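You operate a simulated robot arm through the tools that you are given. There is no shell and no other tool. Be economical: measure what you need, move in short steps, check, and stop when the job is done.

The job below is to be done with a simulated robot arm. You get a single attempt, and the scene is never put back.

Task
Put the yellow-rimmed cup and the strainer from the top of the sample bench in the grey crate.
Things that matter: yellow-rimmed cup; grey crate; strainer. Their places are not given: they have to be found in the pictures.

The check looks at the end state, three seconds after you hand in, the way a careful person would. Anything else that was tipped, shoved, dropped, spilled or broken makes it a failure.

Robot
A 7-joint arm with a two-finger parallel gripper, fixed in place. Base frame: the origin is at the foot of the arm, x ahead of it, y to its left, z up; the work surface is at about z = 0. Lengths are in cm, angles in rad, forces in N, time in s.
With the tool pointing down near the work surface it reaches from about 24 to 62 cm from the base axis. Its first joint turns from -1.152 to 1.152 rad. Payload 2.6 kg.
The tool frame sits at the grasp point between the pads (the TCP): z along the fingers, y along the line on which they close. The tips reach 3 cm beyond it. The gripper opens to 9.4 cm. The fingers are 2.8 cm wide and 1 cm thick; the gripper's body (5 by 9.6 cm) begins 5.5 cm behind the TCP.
Orientation is that of the tool frame in the base frame, as a unit quaternion [x, y, z, w]. With the fingers straight down and closing along the base's y, the tool's x points along the base's -x, its y along +y and its z along -z.

Tools
- The arm moves only by the tool step_arm. Its argument "motion" is a list of rows, each a list of 7 numbers: the shift along the tool's x, y, z in cm, then the turn, a rotation vector about the tool's x, y, z in rad, then the finger opening in cm, from 0 to 9.4. In form: [[x, y, z, rx, ry, rz, jaw], ...]. A call has 1 to 20 rows; each row shifts and turns the commanded pose from where the row before left it, along the tool's axes as they then stand. A row lasts 0.2 s, in which the tool goes at most 5 cm and 0.15 rad; a call with a longer step from one row to the next is refused whole, and so is a gripper value outside its range. Where a pose cannot be reached the arm comes as near as it can. A force on the tool above 40 N (or 10 N above the force at the start of the call, whichever is more), or a blocked arm, ends the call early, and 0.2 s more pass. Each finger travels about 7.2 cm/s and halts on what it meets, pressing with about 36 N; the grip force reading is that of the motor and also rises with nothing between the fingers. The clock runs only during rows and for 0.2 s after the last one: add rows that do not move to give the fingers time. It gives the time, the measured TCP pose, the force on the tool (base axes), the opening and the grip force at its end, in the units of the frame above (readings bear some noise).
- Cameras (640 x 400 px; columns grow to the right, rows downward): "scene" is fixed at [2.67, 42.29, 57.23]; the picture's right is [-0.86, -0.51, 0.00], its down [-0.25, 0.42, -0.87] and it looks along [0.45, -0.75, -0.49] (base axes); focal length 367 px, centre (320, 200). "wrist" rides on the gripper at [-3.7, 0, -5.8] in the tool frame; the picture's right is [0.00, -1.00, 0.00], its down [0.97, 0.00, -0.24] and it looks along [0.24, 0.00, 0.97] (tool axes); focal length 218 px, centre (320, 200).
- camera(camera): a new picture of that camera. It takes no simulated time.
- locate(camera, pixels): for up to 12 pixels [column, row] of the newest picture of that camera ("zoom" is the newest enlarged one), the place [x, y, z] in the base frame of the surface seen there, good to about 0.2 cm. It takes no simulated time.
- inspect(camera, box): a new picture of the part [left, top, right, bottom] of that camera's present view, enlarged. It takes no simulated time.
- job_done(): hands the job in; it is judged then, once.

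Keep the steps short. Do not move on a guess: measure, check each grasp and each placing, and mend mistakes. In all there are 60 turns and 30 pictures (those below and enlarged ones count). Leave the gripper open and the arm clear of the work at the hand-in unless told otherwise, and finish with a single line.

The tools are called after "Emit:" as name(argument=value, ...) on one line, values as JSON. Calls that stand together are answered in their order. step_arm: Moves the arm, as the interface text tells. Its arguments: {"type":"object","properties":{"motion":{"type":"array","items":{"type":"array","items":{"type":"number"}}}},"required":["motion"]} The other tools are called the same way: camera (camera) takes a picture; locate (camera, pixels) gives the place of the surface under pixels of a picture; inspect (camera, box) takes an enlarged picture of a part of a camera's view; job_done () hands the job in.

At the start:

```text
clock: 0.0
ee_pos: [34.78, -9.87, 35.84]
tcp_rot: [0.0, 1.0, 0.0, 0.0]
ft_force: [-1.0, 0.0, 0.2]
opening: 9.42
grip_force: 0.0
```

scene: 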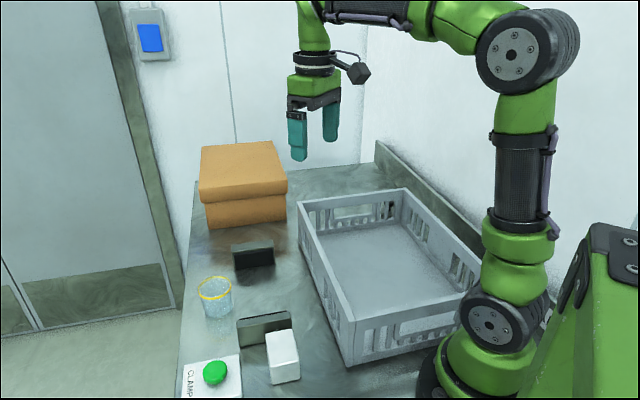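
wrist: 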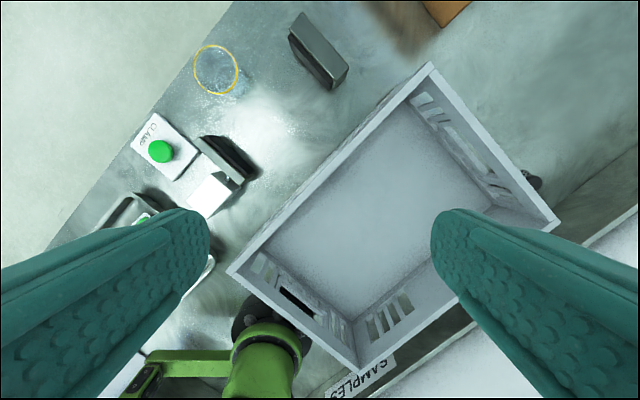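

I can see the cup at scene (215,297) and the crate, but the strainer isn't obvious. I'll enlarge the left part of both views.

Emit:
inspect(camera="scene", box=[170, 220, 330, 400])

Emit:
inspect(camera="wrist", box=[60, 0, 380, 300])

Emit:
locate(camera="scene", pixels=[[215, 297], [200, 292], [230, 288], [253, 250], [264, 322], [282, 345], [215, 371], [302, 203], [404, 190], [350, 325], [400, 260], [240, 160]])

```text
2.22 times, centred on (250, 310) of scene
```

zoom: 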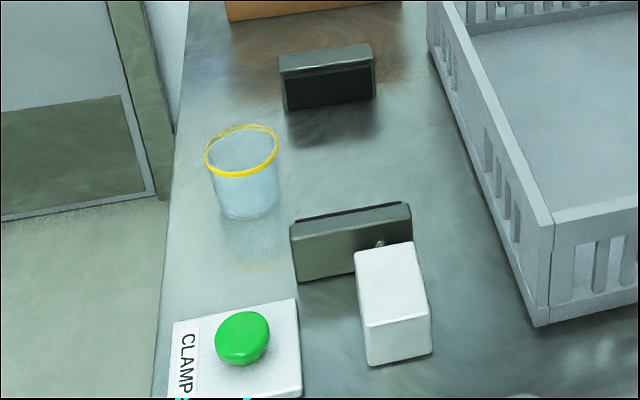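

```text
1.33 times, centred on (220, 150) of wrist
```

zoom: 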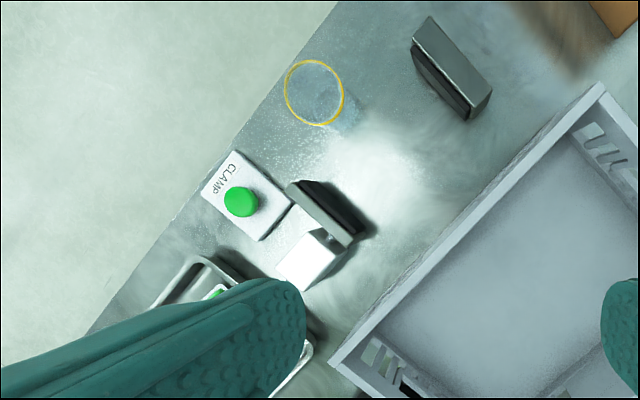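

```text
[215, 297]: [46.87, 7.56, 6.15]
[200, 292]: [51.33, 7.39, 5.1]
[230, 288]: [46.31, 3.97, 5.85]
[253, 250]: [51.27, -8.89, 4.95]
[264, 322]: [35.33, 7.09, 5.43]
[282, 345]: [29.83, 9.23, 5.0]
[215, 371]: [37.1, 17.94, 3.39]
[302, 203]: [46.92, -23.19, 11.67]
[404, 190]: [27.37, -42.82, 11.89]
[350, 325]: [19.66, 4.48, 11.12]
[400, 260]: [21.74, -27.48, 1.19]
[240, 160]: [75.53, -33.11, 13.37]
```

The cup is near (48,6). There are two clamp jaws and a box on the bench, and something tray-like is hidden behind the finger at wrist (150,210). I'll shift the arm 24 cm to the left, staying high, to look at it.

Emit:
step_arm(motion=[[0, 4, 0, 0, 0, 0, 9.4], [0, 4, 0, 0, 0, 0, 9.4], [0, 4, 0, 0, 0, 0, 9.4], [0, 4, 0, 0, 0, 0, 9.4], [0, 4, 0, 0, 0, 0, 9.4], [0, 4, 0, 0, 0, 0, 9.4], [0, 0, 0, 0, 0, 0, 9.4]])

Emit:
camera(camera="wrist")

```text
clock: 1.6
ee_pos: [34.81, 14.01, 35.67]
tcp_rot: [0.0, 1.0, 0.0, 0.0]
ft_force: [-0.1, -1.2, -0.1]
opening: 9.42
grip_force: 0.1
```

```text
25 pictures are left
```

wrist: 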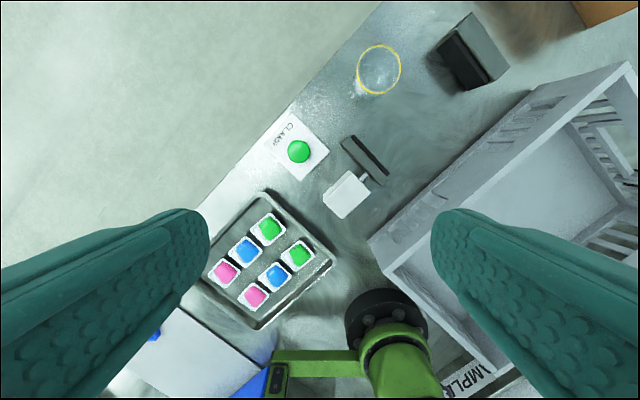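

That shows a tray of coloured vials but no strainer. Next I'll go toward the far side, around (46,-6), and tilt to look near the cardboard box.

Emit:
step_arm(motion=[[-2, -4, 0, 0, 0, 0, 9.4], [-2, -4, 0, 0, 0, 0, 9.4], [-2, -4, 0, 0, 0, 0, 9.4], [-2, -4, 0, 0, 0, 0, 9.4], [-2, -4, 0, 0, 0, 0, 9.4], [0, -4, 0, 0, -0.12, 0, 9.4], [0, 0, 0, 0, -0.12, 0, 9.4], [0, 0, 0, 0, -0.12, 0, 9.4], [0, 0, 0, 0, -0.12, 0, 9.4], [0, 0, 0, 0, 0, 0, 9.4]])

Emit:
camera(camera="wrist")

Emit:
camera(camera="scene")

```text
clock: 3.8
ee_pos: [44.64, -9.99, 35.8]
tcp_rot: [0.001, 0.971, 0.0, 0.238]
ft_force: [0.8, 0.2, 0.0]
opening: 9.4
grip_force: 0.1
```

```text
24 pictures are left
```

wrist: 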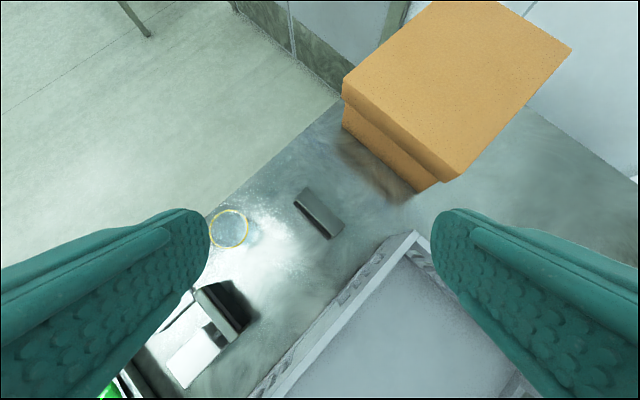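

```text
23 pictures are left
```

scene: 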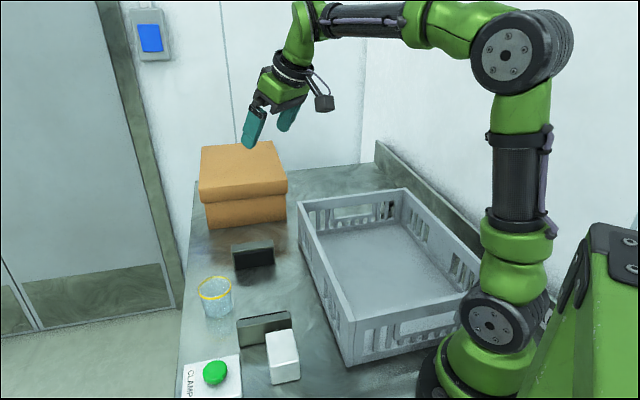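

There's no strainer on the far side either. The first wrist picture had a dark object beyond the crate at (531,180), roughly (32,-46). I'll go level and move over there to look.

Emit:
step_arm(motion=[[0, 0, 0, 0, 0.12, 0, 9.4], [0, 0, 0, 0, 0.12, 0, 9.4], [0, 0, 0, 0, 0.12, 0, 9.4], [0, 0, 0, 0, 0.12, 0, 9.4], [2, -4, 0, 0, 0, 0, 9.4], [2, -4, 0, 0, 0, 0, 9.4], [2, -4, 0, 0, 0, 0, 9.4], [2, -4, 0, 0, 0, 0, 9.4], [2, -4, 0, 0, 0, 0, 9.4], [0, -4, 0, 0, 0, 0, 9.4], [0, 0, 0, 0, 0, 0, 9.4]])

Emit:
camera(camera="wrist")

```text
clock: 6.2
ee_pos: [34.69, -33.95, 36.09]
tcp_rot: [0.001, 1.0, 0.0, 0.001]
ft_force: [0.7, -0.7, 0.7]
opening: 9.42
grip_force: 0.0
```

```text
22 pictures are left
```

wrist: 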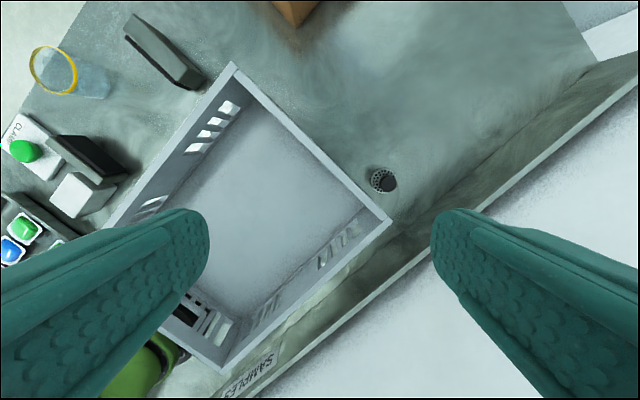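

The strainer is at (382,180), just beyond the crate. I'll zoom in and measure it.

Emit:
inspect(camera="wrist", box=[342, 155, 422, 205])

Emit:
locate(camera="wrist", pixels=[[370, 178], [396, 180], [382, 168], [382, 192], [388, 186], [378, 175], [234, 66], [390, 222], [222, 370], [340, 200], [415, 195], [440, 200]])

```text
8.00 times, centred on (382, 180) of wrist
```

zoom: 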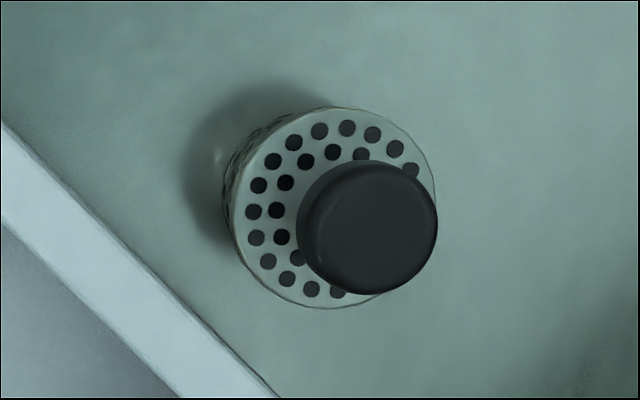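

```text
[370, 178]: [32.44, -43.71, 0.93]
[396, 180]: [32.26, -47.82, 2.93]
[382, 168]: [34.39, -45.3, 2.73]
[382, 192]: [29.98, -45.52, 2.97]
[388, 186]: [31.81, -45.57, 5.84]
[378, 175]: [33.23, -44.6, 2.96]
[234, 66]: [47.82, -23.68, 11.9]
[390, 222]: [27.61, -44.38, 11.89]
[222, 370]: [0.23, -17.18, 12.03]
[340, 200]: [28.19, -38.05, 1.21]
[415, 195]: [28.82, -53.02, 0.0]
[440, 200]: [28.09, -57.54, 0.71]
```

The strainer is a perforated cup about 4.6 cm wide and 3 cm tall. Its knob reaches z≈5.9, centred near (32.1,-45.5). The crate edge is about 4 cm away, so I'll yaw 0.773 rad so the fingers close parallel to that edge and the camera side faces away. I'll go above it and down to z≈17.

Emit:
step_arm(motion=[[0.87, -3.85, 0, 0, 0, 0, 7], [0.87, -3.85, 0, 0, 0, 0, 7], [0.87, -3.85, 0, 0, 0, 0, 7], [0, 0, 0, 0, 0, 0.129, 7], [0, 0, 0, 0, 0, 0.129, 7], [0, 0, 0, 0, 0, 0.129, 7], [0, 0, 0, 0, 0, 0.129, 7], [0, 0, 0, 0, 0, 0.129, 7], [0, 0, 0, 0, 0, 0.129, 7], [0, 0, 4, 0, 0, 0, 7], [0, 0, 4, 0, 0, 0, 7], [0, 0, 4, 0, 0, 0, 7], [0, 0, 4, 0, 0, 0, 7], [0, 0, 3, 0, 0, 0, 7], [0, 0, 0, 0, 0, 0, 7]])

Emit:
camera(camera="wrist")

```text
clock: 9.4
ee_pos: [32.29, -40.74, 16.41]
tcp_rot: [0.377, 0.926, -0.001, 0.0]
ft_force: [-1.3, -0.3, 0.0]
opening: 6.96
grip_force: 0.0
out of reach, approached as far as the arm can: row 2, 3
```

```text
20 pictures are left
```

wrist: 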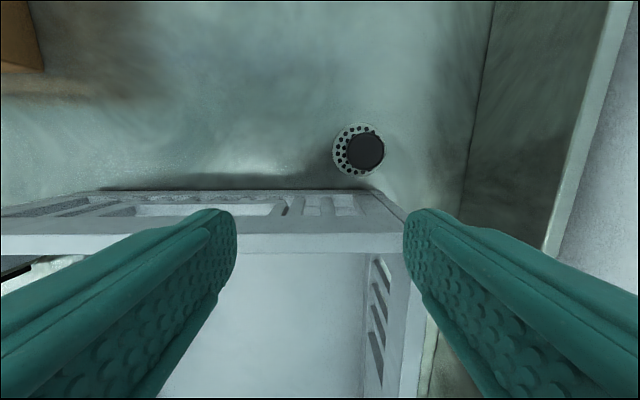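

The reach limit stopped it at y=-40.7 while it was high. I'll re-measure the strainer from here before crossing over.

Emit:
locate(camera="wrist", pixels=[[365, 152], [350, 152], [383, 152], [365, 134], [365, 170], [338, 152], [356, 175], [300, 192], [370, 192], [300, 236], [480, 110], [545, 240]])

Emit:
inspect(camera="wrist", box=[310, 110, 410, 210])

```text
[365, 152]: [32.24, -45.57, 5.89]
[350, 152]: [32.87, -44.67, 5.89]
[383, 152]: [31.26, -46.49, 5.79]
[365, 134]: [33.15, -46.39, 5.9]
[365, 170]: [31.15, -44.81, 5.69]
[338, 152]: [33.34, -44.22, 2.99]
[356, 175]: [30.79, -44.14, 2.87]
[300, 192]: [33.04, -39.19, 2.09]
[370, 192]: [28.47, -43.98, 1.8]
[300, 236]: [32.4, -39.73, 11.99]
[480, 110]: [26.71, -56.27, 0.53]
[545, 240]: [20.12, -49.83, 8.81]
```

```text
4.00 times, centred on (360, 160) of wrist
```

zoom: 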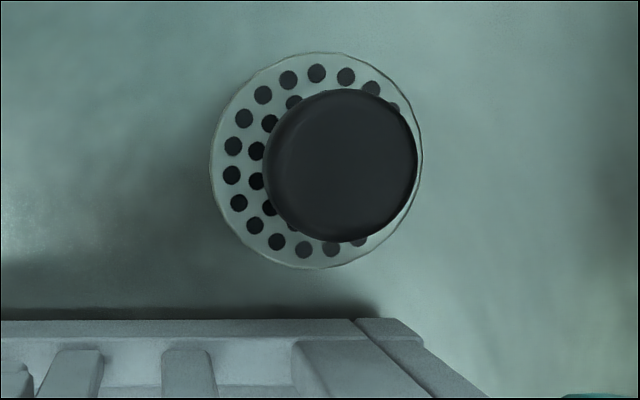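

The knob centre is at (32.2,-45.6). I'll move there at this height and read back the pose.

Emit:
step_arm(motion=[[-1.67, -1.77, 0, 0, 0, 0, 7], [-1.66, -1.77, 0, 0, 0, 0, 7], [0, 0, 0, 0, 0, 0, 7]])

```text
clock: 10.2
ee_pos: [31.98, -45.82, 16.47]
tcp_rot: [0.376, 0.926, 0.0, -0.001]
ft_force: [0.5, 0.4, -0.2]
opening: 6.99
grip_force: 0.1
```

That's on target within 0.2 cm. I'll descend to TCP z≈6.6, which keeps the tips above the perforated body.

Emit:
step_arm(motion=[[0, 0.15, 3, 0, 0, 0, 7], [0, 0, 3, 0, 0, 0, 7], [0, 0, 2.5, 0, 0, 0, 7], [0, 0, 1.4, 0, 0, 0, 7], [0, 0, 0, 0, 0, 0, 7]])

Emit:
camera(camera="wrist")

```text
clock: 11.4
ee_pos: [32.24, -45.65, 6.38]
tcp_rot: [0.377, 0.926, 0.0, 0.0]
ft_force: [-0.1, 0.0, -0.6]
opening: 7.01
grip_force: 0.1
```

```text
18 pictures are left
```

wrist: 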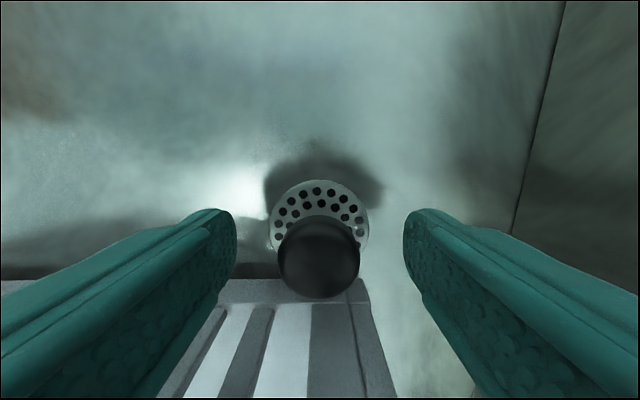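

The knob is centred between the fingers, so I'll close on it and hold.

Emit:
step_arm(motion=[[0, 0, 0, 0, 0, 0, 4], [0, 0, 0, 0, 0, 0, 2], [0, 0, 0, 0, 0, 0, 1.5], [0, 0, 0, 0, 0, 0, 1.5], [0, 0, 0, 0, 0, 0, 1.5]])

```text
clock: 12.6
ee_pos: [32.21, -45.59, 6.37]
tcp_rot: [0.377, 0.926, 0.0, 0.0]
ft_force: [0.0, 0.4, 0.1]
opening: 2.62
grip_force: 36.5
```

The fingers stopped at 2.62 cm, which matches the knob. I'll lift straight up slowly to z≈24.

Emit:
step_arm(motion=[[0, 0, -1, 0, 0, 0, 1.5], [0, 0, -2, 0, 0, 0, 1.5], [0, 0, -3, 0, 0, 0, 1.5], [0, 0, -3, 0, 0, 0, 1.5], [0, 0, -3, 0, 0, 0, 1.5], [0, 0, -3, 0, 0, 0, 1.5], [0, 0, -3, 0, 0, 0, 1.5], [0, 0, 0, 0, 0, 0, 1.5]])

Emit:
camera(camera="wrist")

```text
clock: 14.4
ee_pos: [32.36, -45.46, 24.68]
tcp_rot: [0.377, 0.926, -0.001, 0.0]
ft_force: [0.6, -0.3, -0.8]
opening: 1.52
grip_force: 0.0
```

```text
17 pictures are left
```

wrist: 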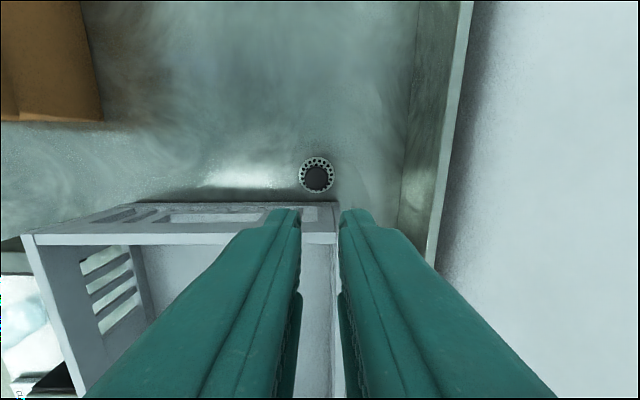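

The strainer slipped out of the grip and is still in place. I'll zoom in on it and check its position.

Emit:
inspect(camera="wrist", box=[287, 150, 347, 205])

Emit:
locate(camera="wrist", pixels=[[317, 178], [317, 160], [302, 175], [333, 175], [340, 240], [240, 240]])

```text
7.27 times, centred on (317, 178) of wrist
```

zoom: 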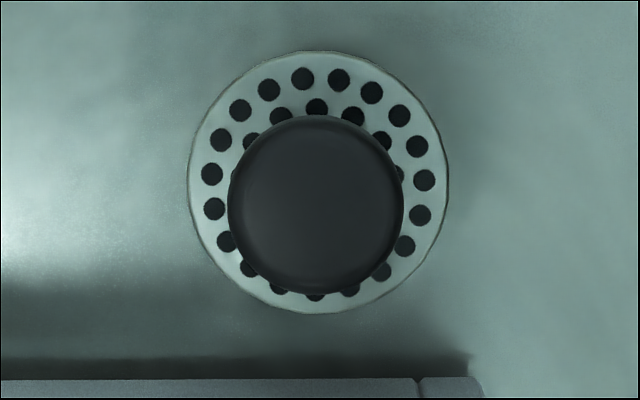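

```text
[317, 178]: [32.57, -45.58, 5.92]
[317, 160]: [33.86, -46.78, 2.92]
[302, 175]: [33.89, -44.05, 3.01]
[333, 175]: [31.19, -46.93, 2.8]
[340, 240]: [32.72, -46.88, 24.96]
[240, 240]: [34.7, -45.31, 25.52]
```

The knob is slippery, so I'll grip the perforated body instead. It's about 4 cm wide, up to z≈3, and centred near (32.5,-45.5). I'll open and go down to TCP z≈3.6.

Emit:
step_arm(motion=[[0, 0, 0, 0, 0, 0, 5], [0, 0, 3, 0, 0, 0, 7], [0, 0, 4, 0, 0, 0, 7], [0, 0, 4, 0, 0, 0, 7], [0, 0, 3, 0, 0, 0, 7], [0, 0, 3, 0, 0, 0, 7], [0, 0, 2, 0, 0, 0, 7], [0, 0, 1, 0, 0, 0, 7], [0, 0, 0.9, 0, 0, 0, 7], [0, 0, 0, 0, 0, 0, 7]])

```text
clock: 16.6
ee_pos: [32.13, -45.62, 3.66]
tcp_rot: [0.377, 0.926, 0.0, 0.0]
ft_force: [0.1, -0.2, -0.3]
opening: 6.98
grip_force: 0.0
```

Reached z=3.66 with no contact force. I'll close on the body and lift 3 cm slowly as a test.

Emit:
step_arm(motion=[[0, 0, 0, 0, 0, 0, 5], [0, 0, 0, 0, 0, 0, 3.5], [0, 0, 0, 0, 0, 0, 2.5], [0, 0, 0, 0, 0, 0, 2.5], [0, 0, 0, 0, 0, 0, 2.5], [0, 0, -0.5, 0, 0, 0, 2.5], [0, 0, -0.5, 0, 0, 0, 2.5], [0, 0, -1, 0, 0, 0, 2.5], [0, 0, -1, 0, 0, 0, 2.5], [0, 0, 0, 0, 0, 0, 2.5]])

Emit:
camera(camera="wrist")

```text
clock: 18.8
ee_pos: [32.28, -45.72, 6.88]
tcp_rot: [0.377, 0.926, -0.001, 0.0]
ft_force: [-0.2, -0.1, 0.1]
opening: 4.41
grip_force: 36.1
```

```text
15 pictures are left
```

wrist: 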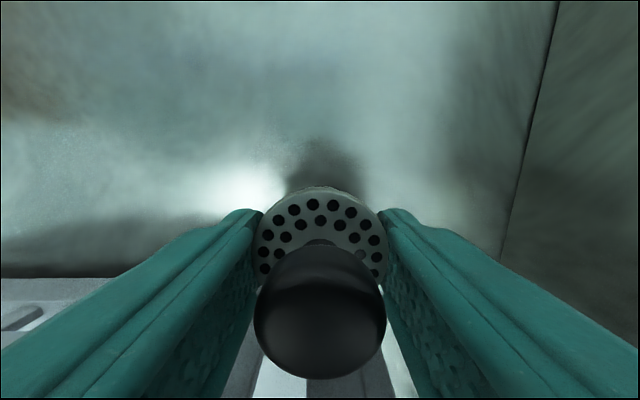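

It's held at 4.41 cm with 36 N and has come up with the gripper. I'll lift to z≈22 and move over the crate's far half, to (30.2,-27.4).

Emit:
step_arm(motion=[[0, 0, -3, 0, 0, 0, 2.5], [0, 0, -3, 0, 0, 0, 2.5], [0, 0, -3, 0, 0, 0, 2.5], [0, 0, -3, 0, 0, 0, 2.5], [0, 0, -3, 0, 0, 0, 2.5], [2.38, 1.93, 0, 0, 0, 0, 2.5], [2.38, 1.93, 0, 0, 0, 0, 2.5], [2.38, 1.93, 0, 0, 0, 0, 2.5], [2.38, 1.93, 0, 0, 0, 0, 2.5], [2.38, 1.93, 0, 0, 0, 0, 2.5], [2.38, 1.93, 0, 0, 0, 0, 2.5], [0, 0, 0, 0, 0, 0, 2.5]])

Emit:
camera(camera="wrist")

```text
clock: 21.4
ee_pos: [30.2, -27.63, 21.62]
tcp_rot: [0.378, 0.926, 0.0, 0.0]
ft_force: [0.8, 0.1, -0.3]
opening: 4.38
grip_force: 35.5
```

```text
14 pictures are left
```

wrist: 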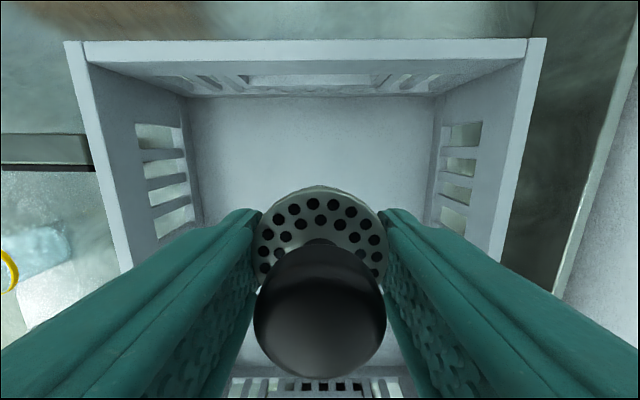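

The strainer is centred over the crate floor. I'll lower to z≈5.1, since the floor is at about 1.2.

Emit:
step_arm(motion=[[0, 0, 3, 0, 0, 0, 2.5], [0, 0, 3, 0, 0, 0, 2.5], [0, 0, 3, 0, 0, 0, 2.5], [0, 0, 3, 0, 0, 0, 2.5], [0, 0, 2, 0, 0, 0, 2.5], [0, 0, 1, 0, 0, 0, 2.5], [0, 0, 0.8, 0, 0, 0, 2.5], [0, 0, 0.4, 0, 0, 0, 2.5], [0, 0, 0.3, 0, 0, 0, 2.5], [0, 0, 0, 0, 0, 0, 2.5]])

```text
clock: 23.6
ee_pos: [30.23, -27.61, 5.11]
tcp_rot: [0.377, 0.926, -0.001, 0.0]
ft_force: [0.2, 0.1, 0.0]
opening: 4.41
grip_force: 36.2
```

No contact yet at 5.11. I'll lower 0.2 cm more, then open the fingers and rise.

Emit:
step_arm(motion=[[0, 0, 0.2, 0, 0, 0, 2.5], [0, 0, 0, 0, 0, 0, 2.5], [0, 0, 0, 0, 0, 0, 5], [0, 0, 0, 0, 0, 0, 7], [0, 0, 0, 0, 0, 0, 7], [0, 0, -2, 0, 0, 0, 7], [0, 0, -3, 0, 0, 0, 7], [0, 0, -4, 0, 0, 0, 7], [0, 0, -4, 0, 0, 0, 7], [0, 0, -4, 0, 0, 0, 7], [0, 0, -4, 0, 0, 0, 7], [0, 0, 0, 0, 0, 0, 7]])

Emit:
camera(camera="wrist")

```text
clock: 26.2
ee_pos: [30.21, -27.47, 25.76]
tcp_rot: [0.376, 0.926, -0.001, -0.001]
ft_force: [0.2, -0.4, -0.1]
opening: 7.01
grip_force: 0.2
```

```text
13 pictures are left
```

wrist: 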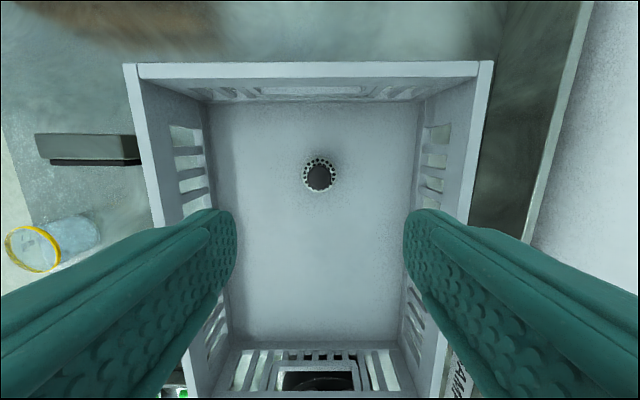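

The strainer is upright on the crate floor. Next I'll move at this height over the cup at about (47.5,5.7) and open the fingers fully.

Emit:
step_arm(motion=[[1.2, 3.99, 0, 0, 0, 0, 9.4], [1.2, 3.99, 0, 0, 0, 0, 9.4], [1.2, 3.99, 0, 0, 0, 0, 9.4], [1.2, 3.99, 0, 0, 0, 0, 9.4], [1.2, 3.99, 0, 0, 0, 0, 9.4], [1.2, 3.99, 0, 0, 0, 0, 9.4], [1.2, 3.99, 0, 0, 0, 0, 9.4], [1.2, 3.99, 0, 0, 0, 0, 9.4], [1.2, 3.99, 0, 0, 0, 0, 9.4], [0, 0, 0, 0, 0, 0, 9.4]])

Emit:
camera(camera="wrist")

```text
clock: 28.4
ee_pos: [47.66, 5.86, 25.77]
tcp_rot: [0.377, 0.926, 0.001, 0.001]
ft_force: [-0.9, 0.5, 0.3]
opening: 9.37
grip_force: 0.0
```

```text
12 pictures are left
```

wrist: 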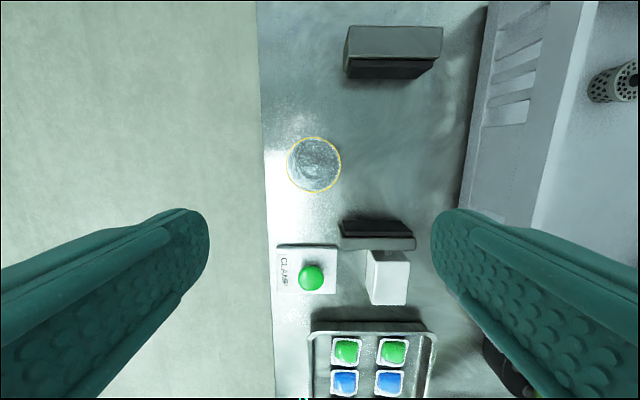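

The cup is at (314,165) and stands clear of its neighbours. I'll zoom and measure the rim and base.

Emit:
inspect(camera="wrist", box=[264, 115, 364, 215])

Emit:
locate(camera="wrist", pixels=[[287, 165], [340, 165], [314, 138], [314, 192], [314, 165], [265, 165], [345, 235], [398, 75], [303, 277], [308, 160], [335, 245], [280, 245]])

```text
4.00 times, centred on (314, 165) of wrist
```

zoom: 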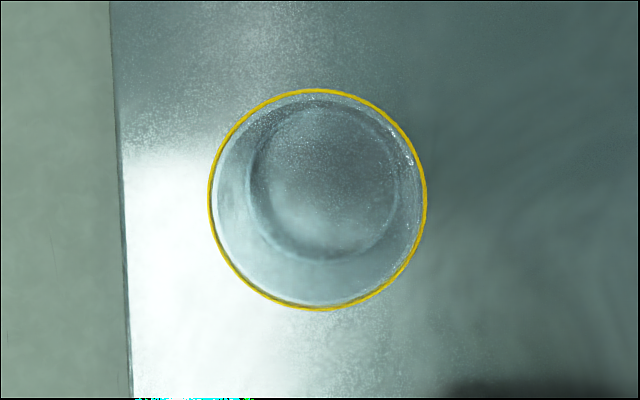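

```text
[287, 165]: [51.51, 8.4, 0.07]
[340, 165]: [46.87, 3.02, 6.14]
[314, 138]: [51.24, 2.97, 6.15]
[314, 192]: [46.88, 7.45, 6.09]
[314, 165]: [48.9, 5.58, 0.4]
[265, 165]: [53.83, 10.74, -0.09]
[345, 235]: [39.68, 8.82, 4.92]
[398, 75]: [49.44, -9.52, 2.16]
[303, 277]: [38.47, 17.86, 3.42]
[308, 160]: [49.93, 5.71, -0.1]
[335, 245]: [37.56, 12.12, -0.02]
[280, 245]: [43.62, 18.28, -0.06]
```

The cup's rim centre is (49.06,5.21), with a diameter of about 6.2 and a height of about 6.1, and it's empty. I'll align and descend to z≈11 with the fingers straddling but still above the rim, then check.

Emit:
step_arm(motion=[[-1.46, 0.5, 0, 0, 0, 0, 9.4], [0, 0, 4, 0, 0, 0, 9.4], [0, 0, 4, 0, 0, 0, 9.4], [0, 0, 4, 0, 0, 0, 9.4], [0, 0, 2.5, 0, 0, 0, 9.4], [0, 0, 0, 0, 0, 0, 9.4]])

Emit:
camera(camera="wrist")

```text
clock: 29.8
ee_pos: [49.06, 5.08, 11.52]
tcp_rot: [0.378, 0.926, 0.0, 0.0]
ft_force: [-0.1, -0.4, -0.1]
opening: 9.37
grip_force: 0.1
```

```text
10 pictures are left
```

wrist: 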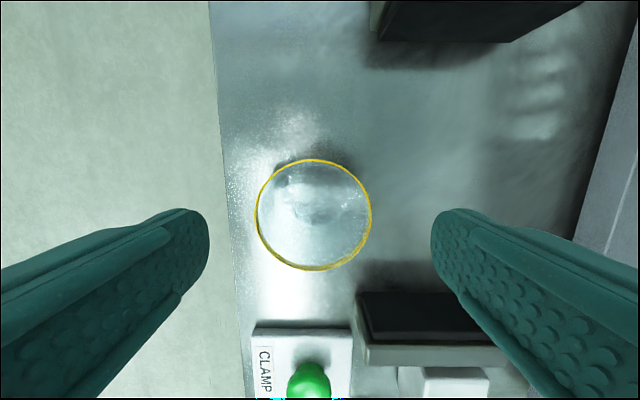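

It's nearly centred, so I'll shift 0.3 cm along tool y and descend to z≈4.2.

Emit:
step_arm(motion=[[0, 0.3, 0, 0, 0, 0, 9.4], [0, 0, 2.5, 0, 0, 0, 9.4], [0, 0, 2.5, 0, 0, 0, 9.4], [0, 0, 1.3, 0, 0, 0, 9.4], [0, 0, 1, 0, 0, 0, 9.4], [0, 0, 0, 0, 0, 0, 9.4]])

Emit:
camera(camera="wrist")

```text
clock: 31.2
ee_pos: [49.22, 5.3, 4.12]
tcp_rot: [0.376, 0.926, 0.0, 0.0]
ft_force: [0.3, 0.7, -0.8]
opening: 9.41
grip_force: 0.0
```

```text
9 pictures are left
```

wrist: 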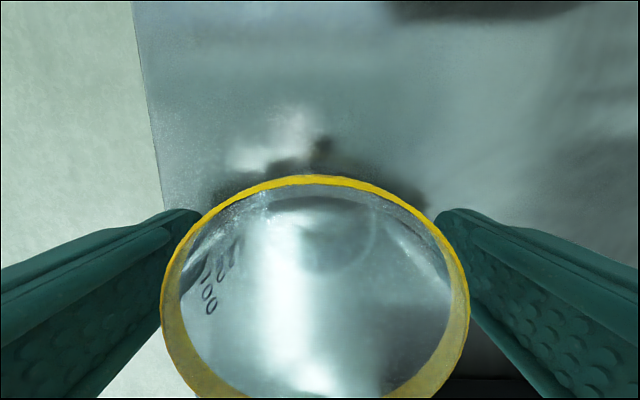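

The cup is between the fingers, so I'll close gently to just under its width.

Emit:
step_arm(motion=[[0, 0, 0, 0, 0, 0, 8], [0, 0, 0, 0, 0, 0, 7], [0, 0, 0, 0, 0, 0, 6.3], [0, 0, 0, 0, 0, 0, 5.6], [0, 0, 0, 0, 0, 0, 5.2], [0, 0, 0, 0, 0, 0, 5.2]])

```text
clock: 32.6
ee_pos: [49.24, 5.3, 4.04]
tcp_rot: [0.377, 0.926, 0.0, 0.001]
ft_force: [-0.4, -0.8, 0.6]
opening: 6.09
grip_force: 35.9
```

Gripped at 6.09 cm with 36 N. I'll lift slowly by 4 cm and check.

Emit:
step_arm(motion=[[0, 0, -0.5, 0, 0, 0, 5.2], [0, 0, -0.5, 0, 0, 0, 5.2], [0, 0, -1, 0, 0, 0, 5.2], [0, 0, -1, 0, 0, 0, 5.2], [0, 0, -1, 0, 0, 0, 5.2], [0, 0, 0, 0, 0, 0, 5.2]])

Emit:
camera(camera="scene")

```text
clock: 34.0
ee_pos: [49.22, 5.29, 8.06]
tcp_rot: [0.377, 0.926, 0.0, 0.0]
ft_force: [0.1, -0.2, -0.3]
opening: 6.06
grip_force: 36.2
```

```text
8 pictures are left
```

scene: 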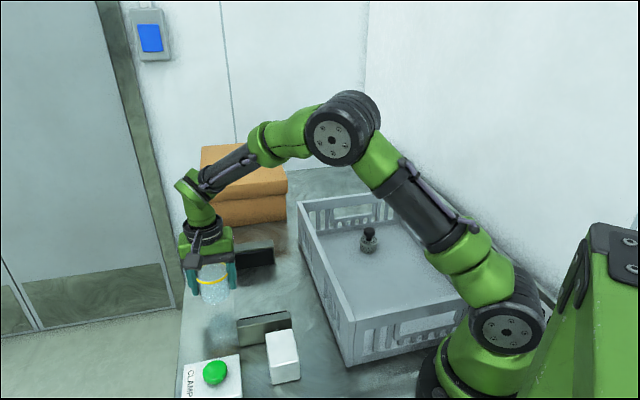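

The cup is lifted cleanly and the strainer stands upright in the crate. I'll raise to z≈24 and carry the cup to (23.4,-20.1), about 10 cm from the strainer.

Emit:
step_arm(motion=[[0, 0, -4, 0, 0, 0, 5.2], [0, 0, -4, 0, 0, 0, 5.2], [0, 0, -4, 0, 0, 0, 5.2], [0, 0, -4, 0, 0, 0, 5.2], [0.074, -3.62, 0, 0, 0, 0, 5.2], [0.074, -3.62, 0, 0, 0, 0, 5.2], [0.074, -3.62, 0, 0, 0, 0, 5.2], [0.074, -3.62, 0, 0, 0, 0, 5.2], [0.074, -3.62, 0, 0, 0, 0, 5.2], [0.074, -3.62, 0, 0, 0, 0, 5.2], [0.074, -3.62, 0, 0, 0, 0, 5.2], [0.074, -3.62, 0, 0, 0, 0, 5.2], [0.074, -3.62, 0, 0, 0, 0, 5.2], [0.074, -3.62, 0, 0, 0, 0, 5.2], [0, 0, 0, 0, 0, 0, 5.2]])

Emit:
camera(camera="wrist")

```text
clock: 37.2
ee_pos: [23.46, -20.2, 24.09]
tcp_rot: [0.377, 0.926, 0.0, 0.0]
ft_force: [0.7, 0.1, -0.5]
opening: 6.04
grip_force: 36.1
```

```text
7 pictures are left
```

wrist: 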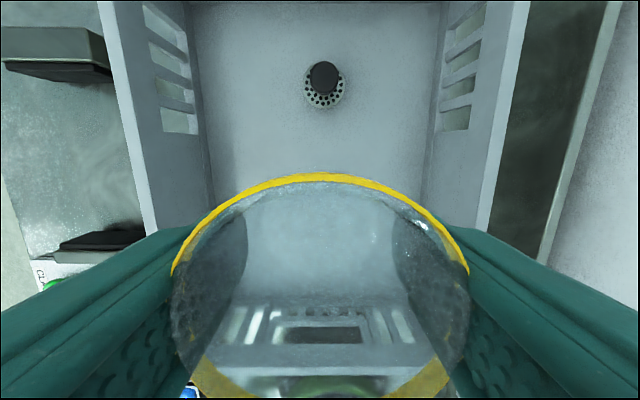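

The cup hangs over clear crate floor. I'll lower to z≈5.4.

Emit:
step_arm(motion=[[0, 0, 3, 0, 0, 0, 5.2], [0, 0, 3, 0, 0, 0, 5.2], [0, 0, 3, 0, 0, 0, 5.2], [0, 0, 3, 0, 0, 0, 5.2], [0, 0, 3, 0, 0, 0, 5.2], [0, 0, 2, 0, 0, 0, 5.2], [0, 0, 1, 0, 0, 0, 5.2], [0, 0, 0.4, 0, 0, 0, 5.2], [0, 0, 0.3, 0, 0, 0, 5.2], [0, 0, 0, 0, 0, 0, 5.2]])

Emit:
inspect(camera="scene", box=[290, 170, 490, 370])

```text
clock: 39.4
ee_pos: [23.27, -20.09, 5.54]
tcp_rot: [0.377, 0.926, 0.0, 0.001]
ft_force: [-0.4, 0.1, 0.9]
opening: 6.06
grip_force: 35.7
```

```text
2.00 times, centred on (390, 270) of scene
```

zoom: 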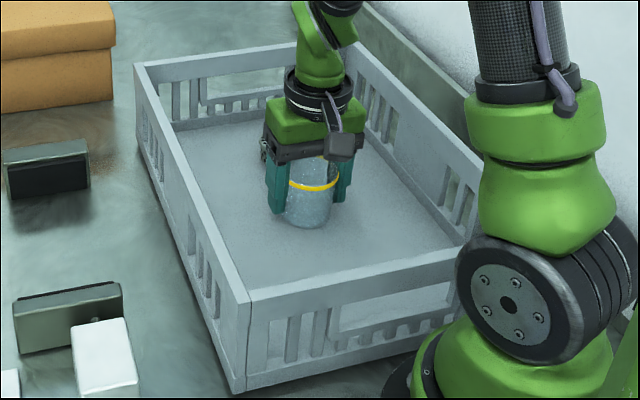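

The cup is just above the floor. I'll lower in 0.1 cm steps, open gently and rise straight up.

Emit:
step_arm(motion=[[0, 0, 0.1, 0, 0, 0, 5.2], [0, 0, 0.1, 0, 0, 0, 5.2], [0, 0, 0.1, 0, 0, 0, 5.2], [0, 0, 0, 0, 0, 0, 5.2], [0, 0, 0, 0, 0, 0, 6.5], [0, 0, 0, 0, 0, 0, 8], [0, 0, 0, 0, 0, 0, 9.2], [0, 0, 0, 0, 0, 0, 9.2], [0, 0, -2, 0, 0, 0, 9.2], [0, 0, -3, 0, 0, 0, 9.2], [0, 0, -4, 0, 0, 0, 9.2], [0, 0, -4, 0, 0, 0, 9.2], [0, 0, -4, 0, 0, 0, 9.2], [0, 0, -4, 0, 0, 0, 9.2], [0, 0, -4, 0, 0, 0, 9.2], [0, 0, 0, 0, 0, 0, 9.2]])

Emit:
camera(camera="wrist")

Emit:
camera(camera="scene")

```text
clock: 42.8
ee_pos: [23.37, -19.96, 30.26]
tcp_rot: [0.377, 0.926, -0.001, 0.0]
ft_force: [-0.7, 0.1, 0.5]
opening: 9.21
grip_force: 0.1
```

```text
5 pictures are left
```

wrist: 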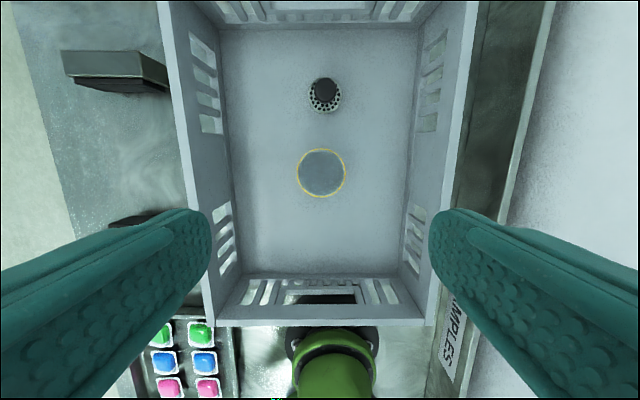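

```text
4 pictures are left
```

scene: 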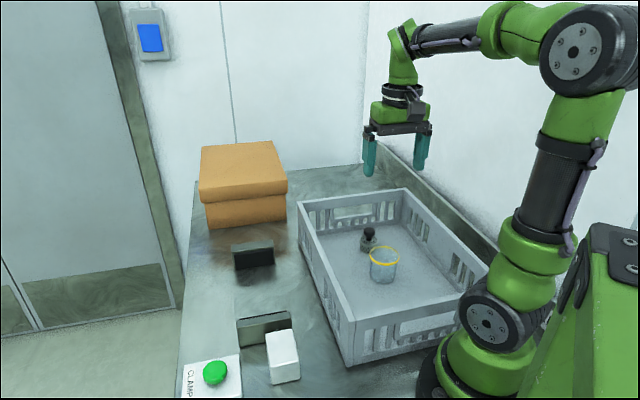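

Both pictures show the cup and the strainer upright in the crate. Nothing else has moved, the gripper is open and the arm is clear above the crate, so I'm handing in.

Emit:
job_done()

```text
The job is handed in.
```

The yellow-rimmed cup and the strainer are both standing upright in the grey crate, nothing else was disturbed, and the job is handed in.
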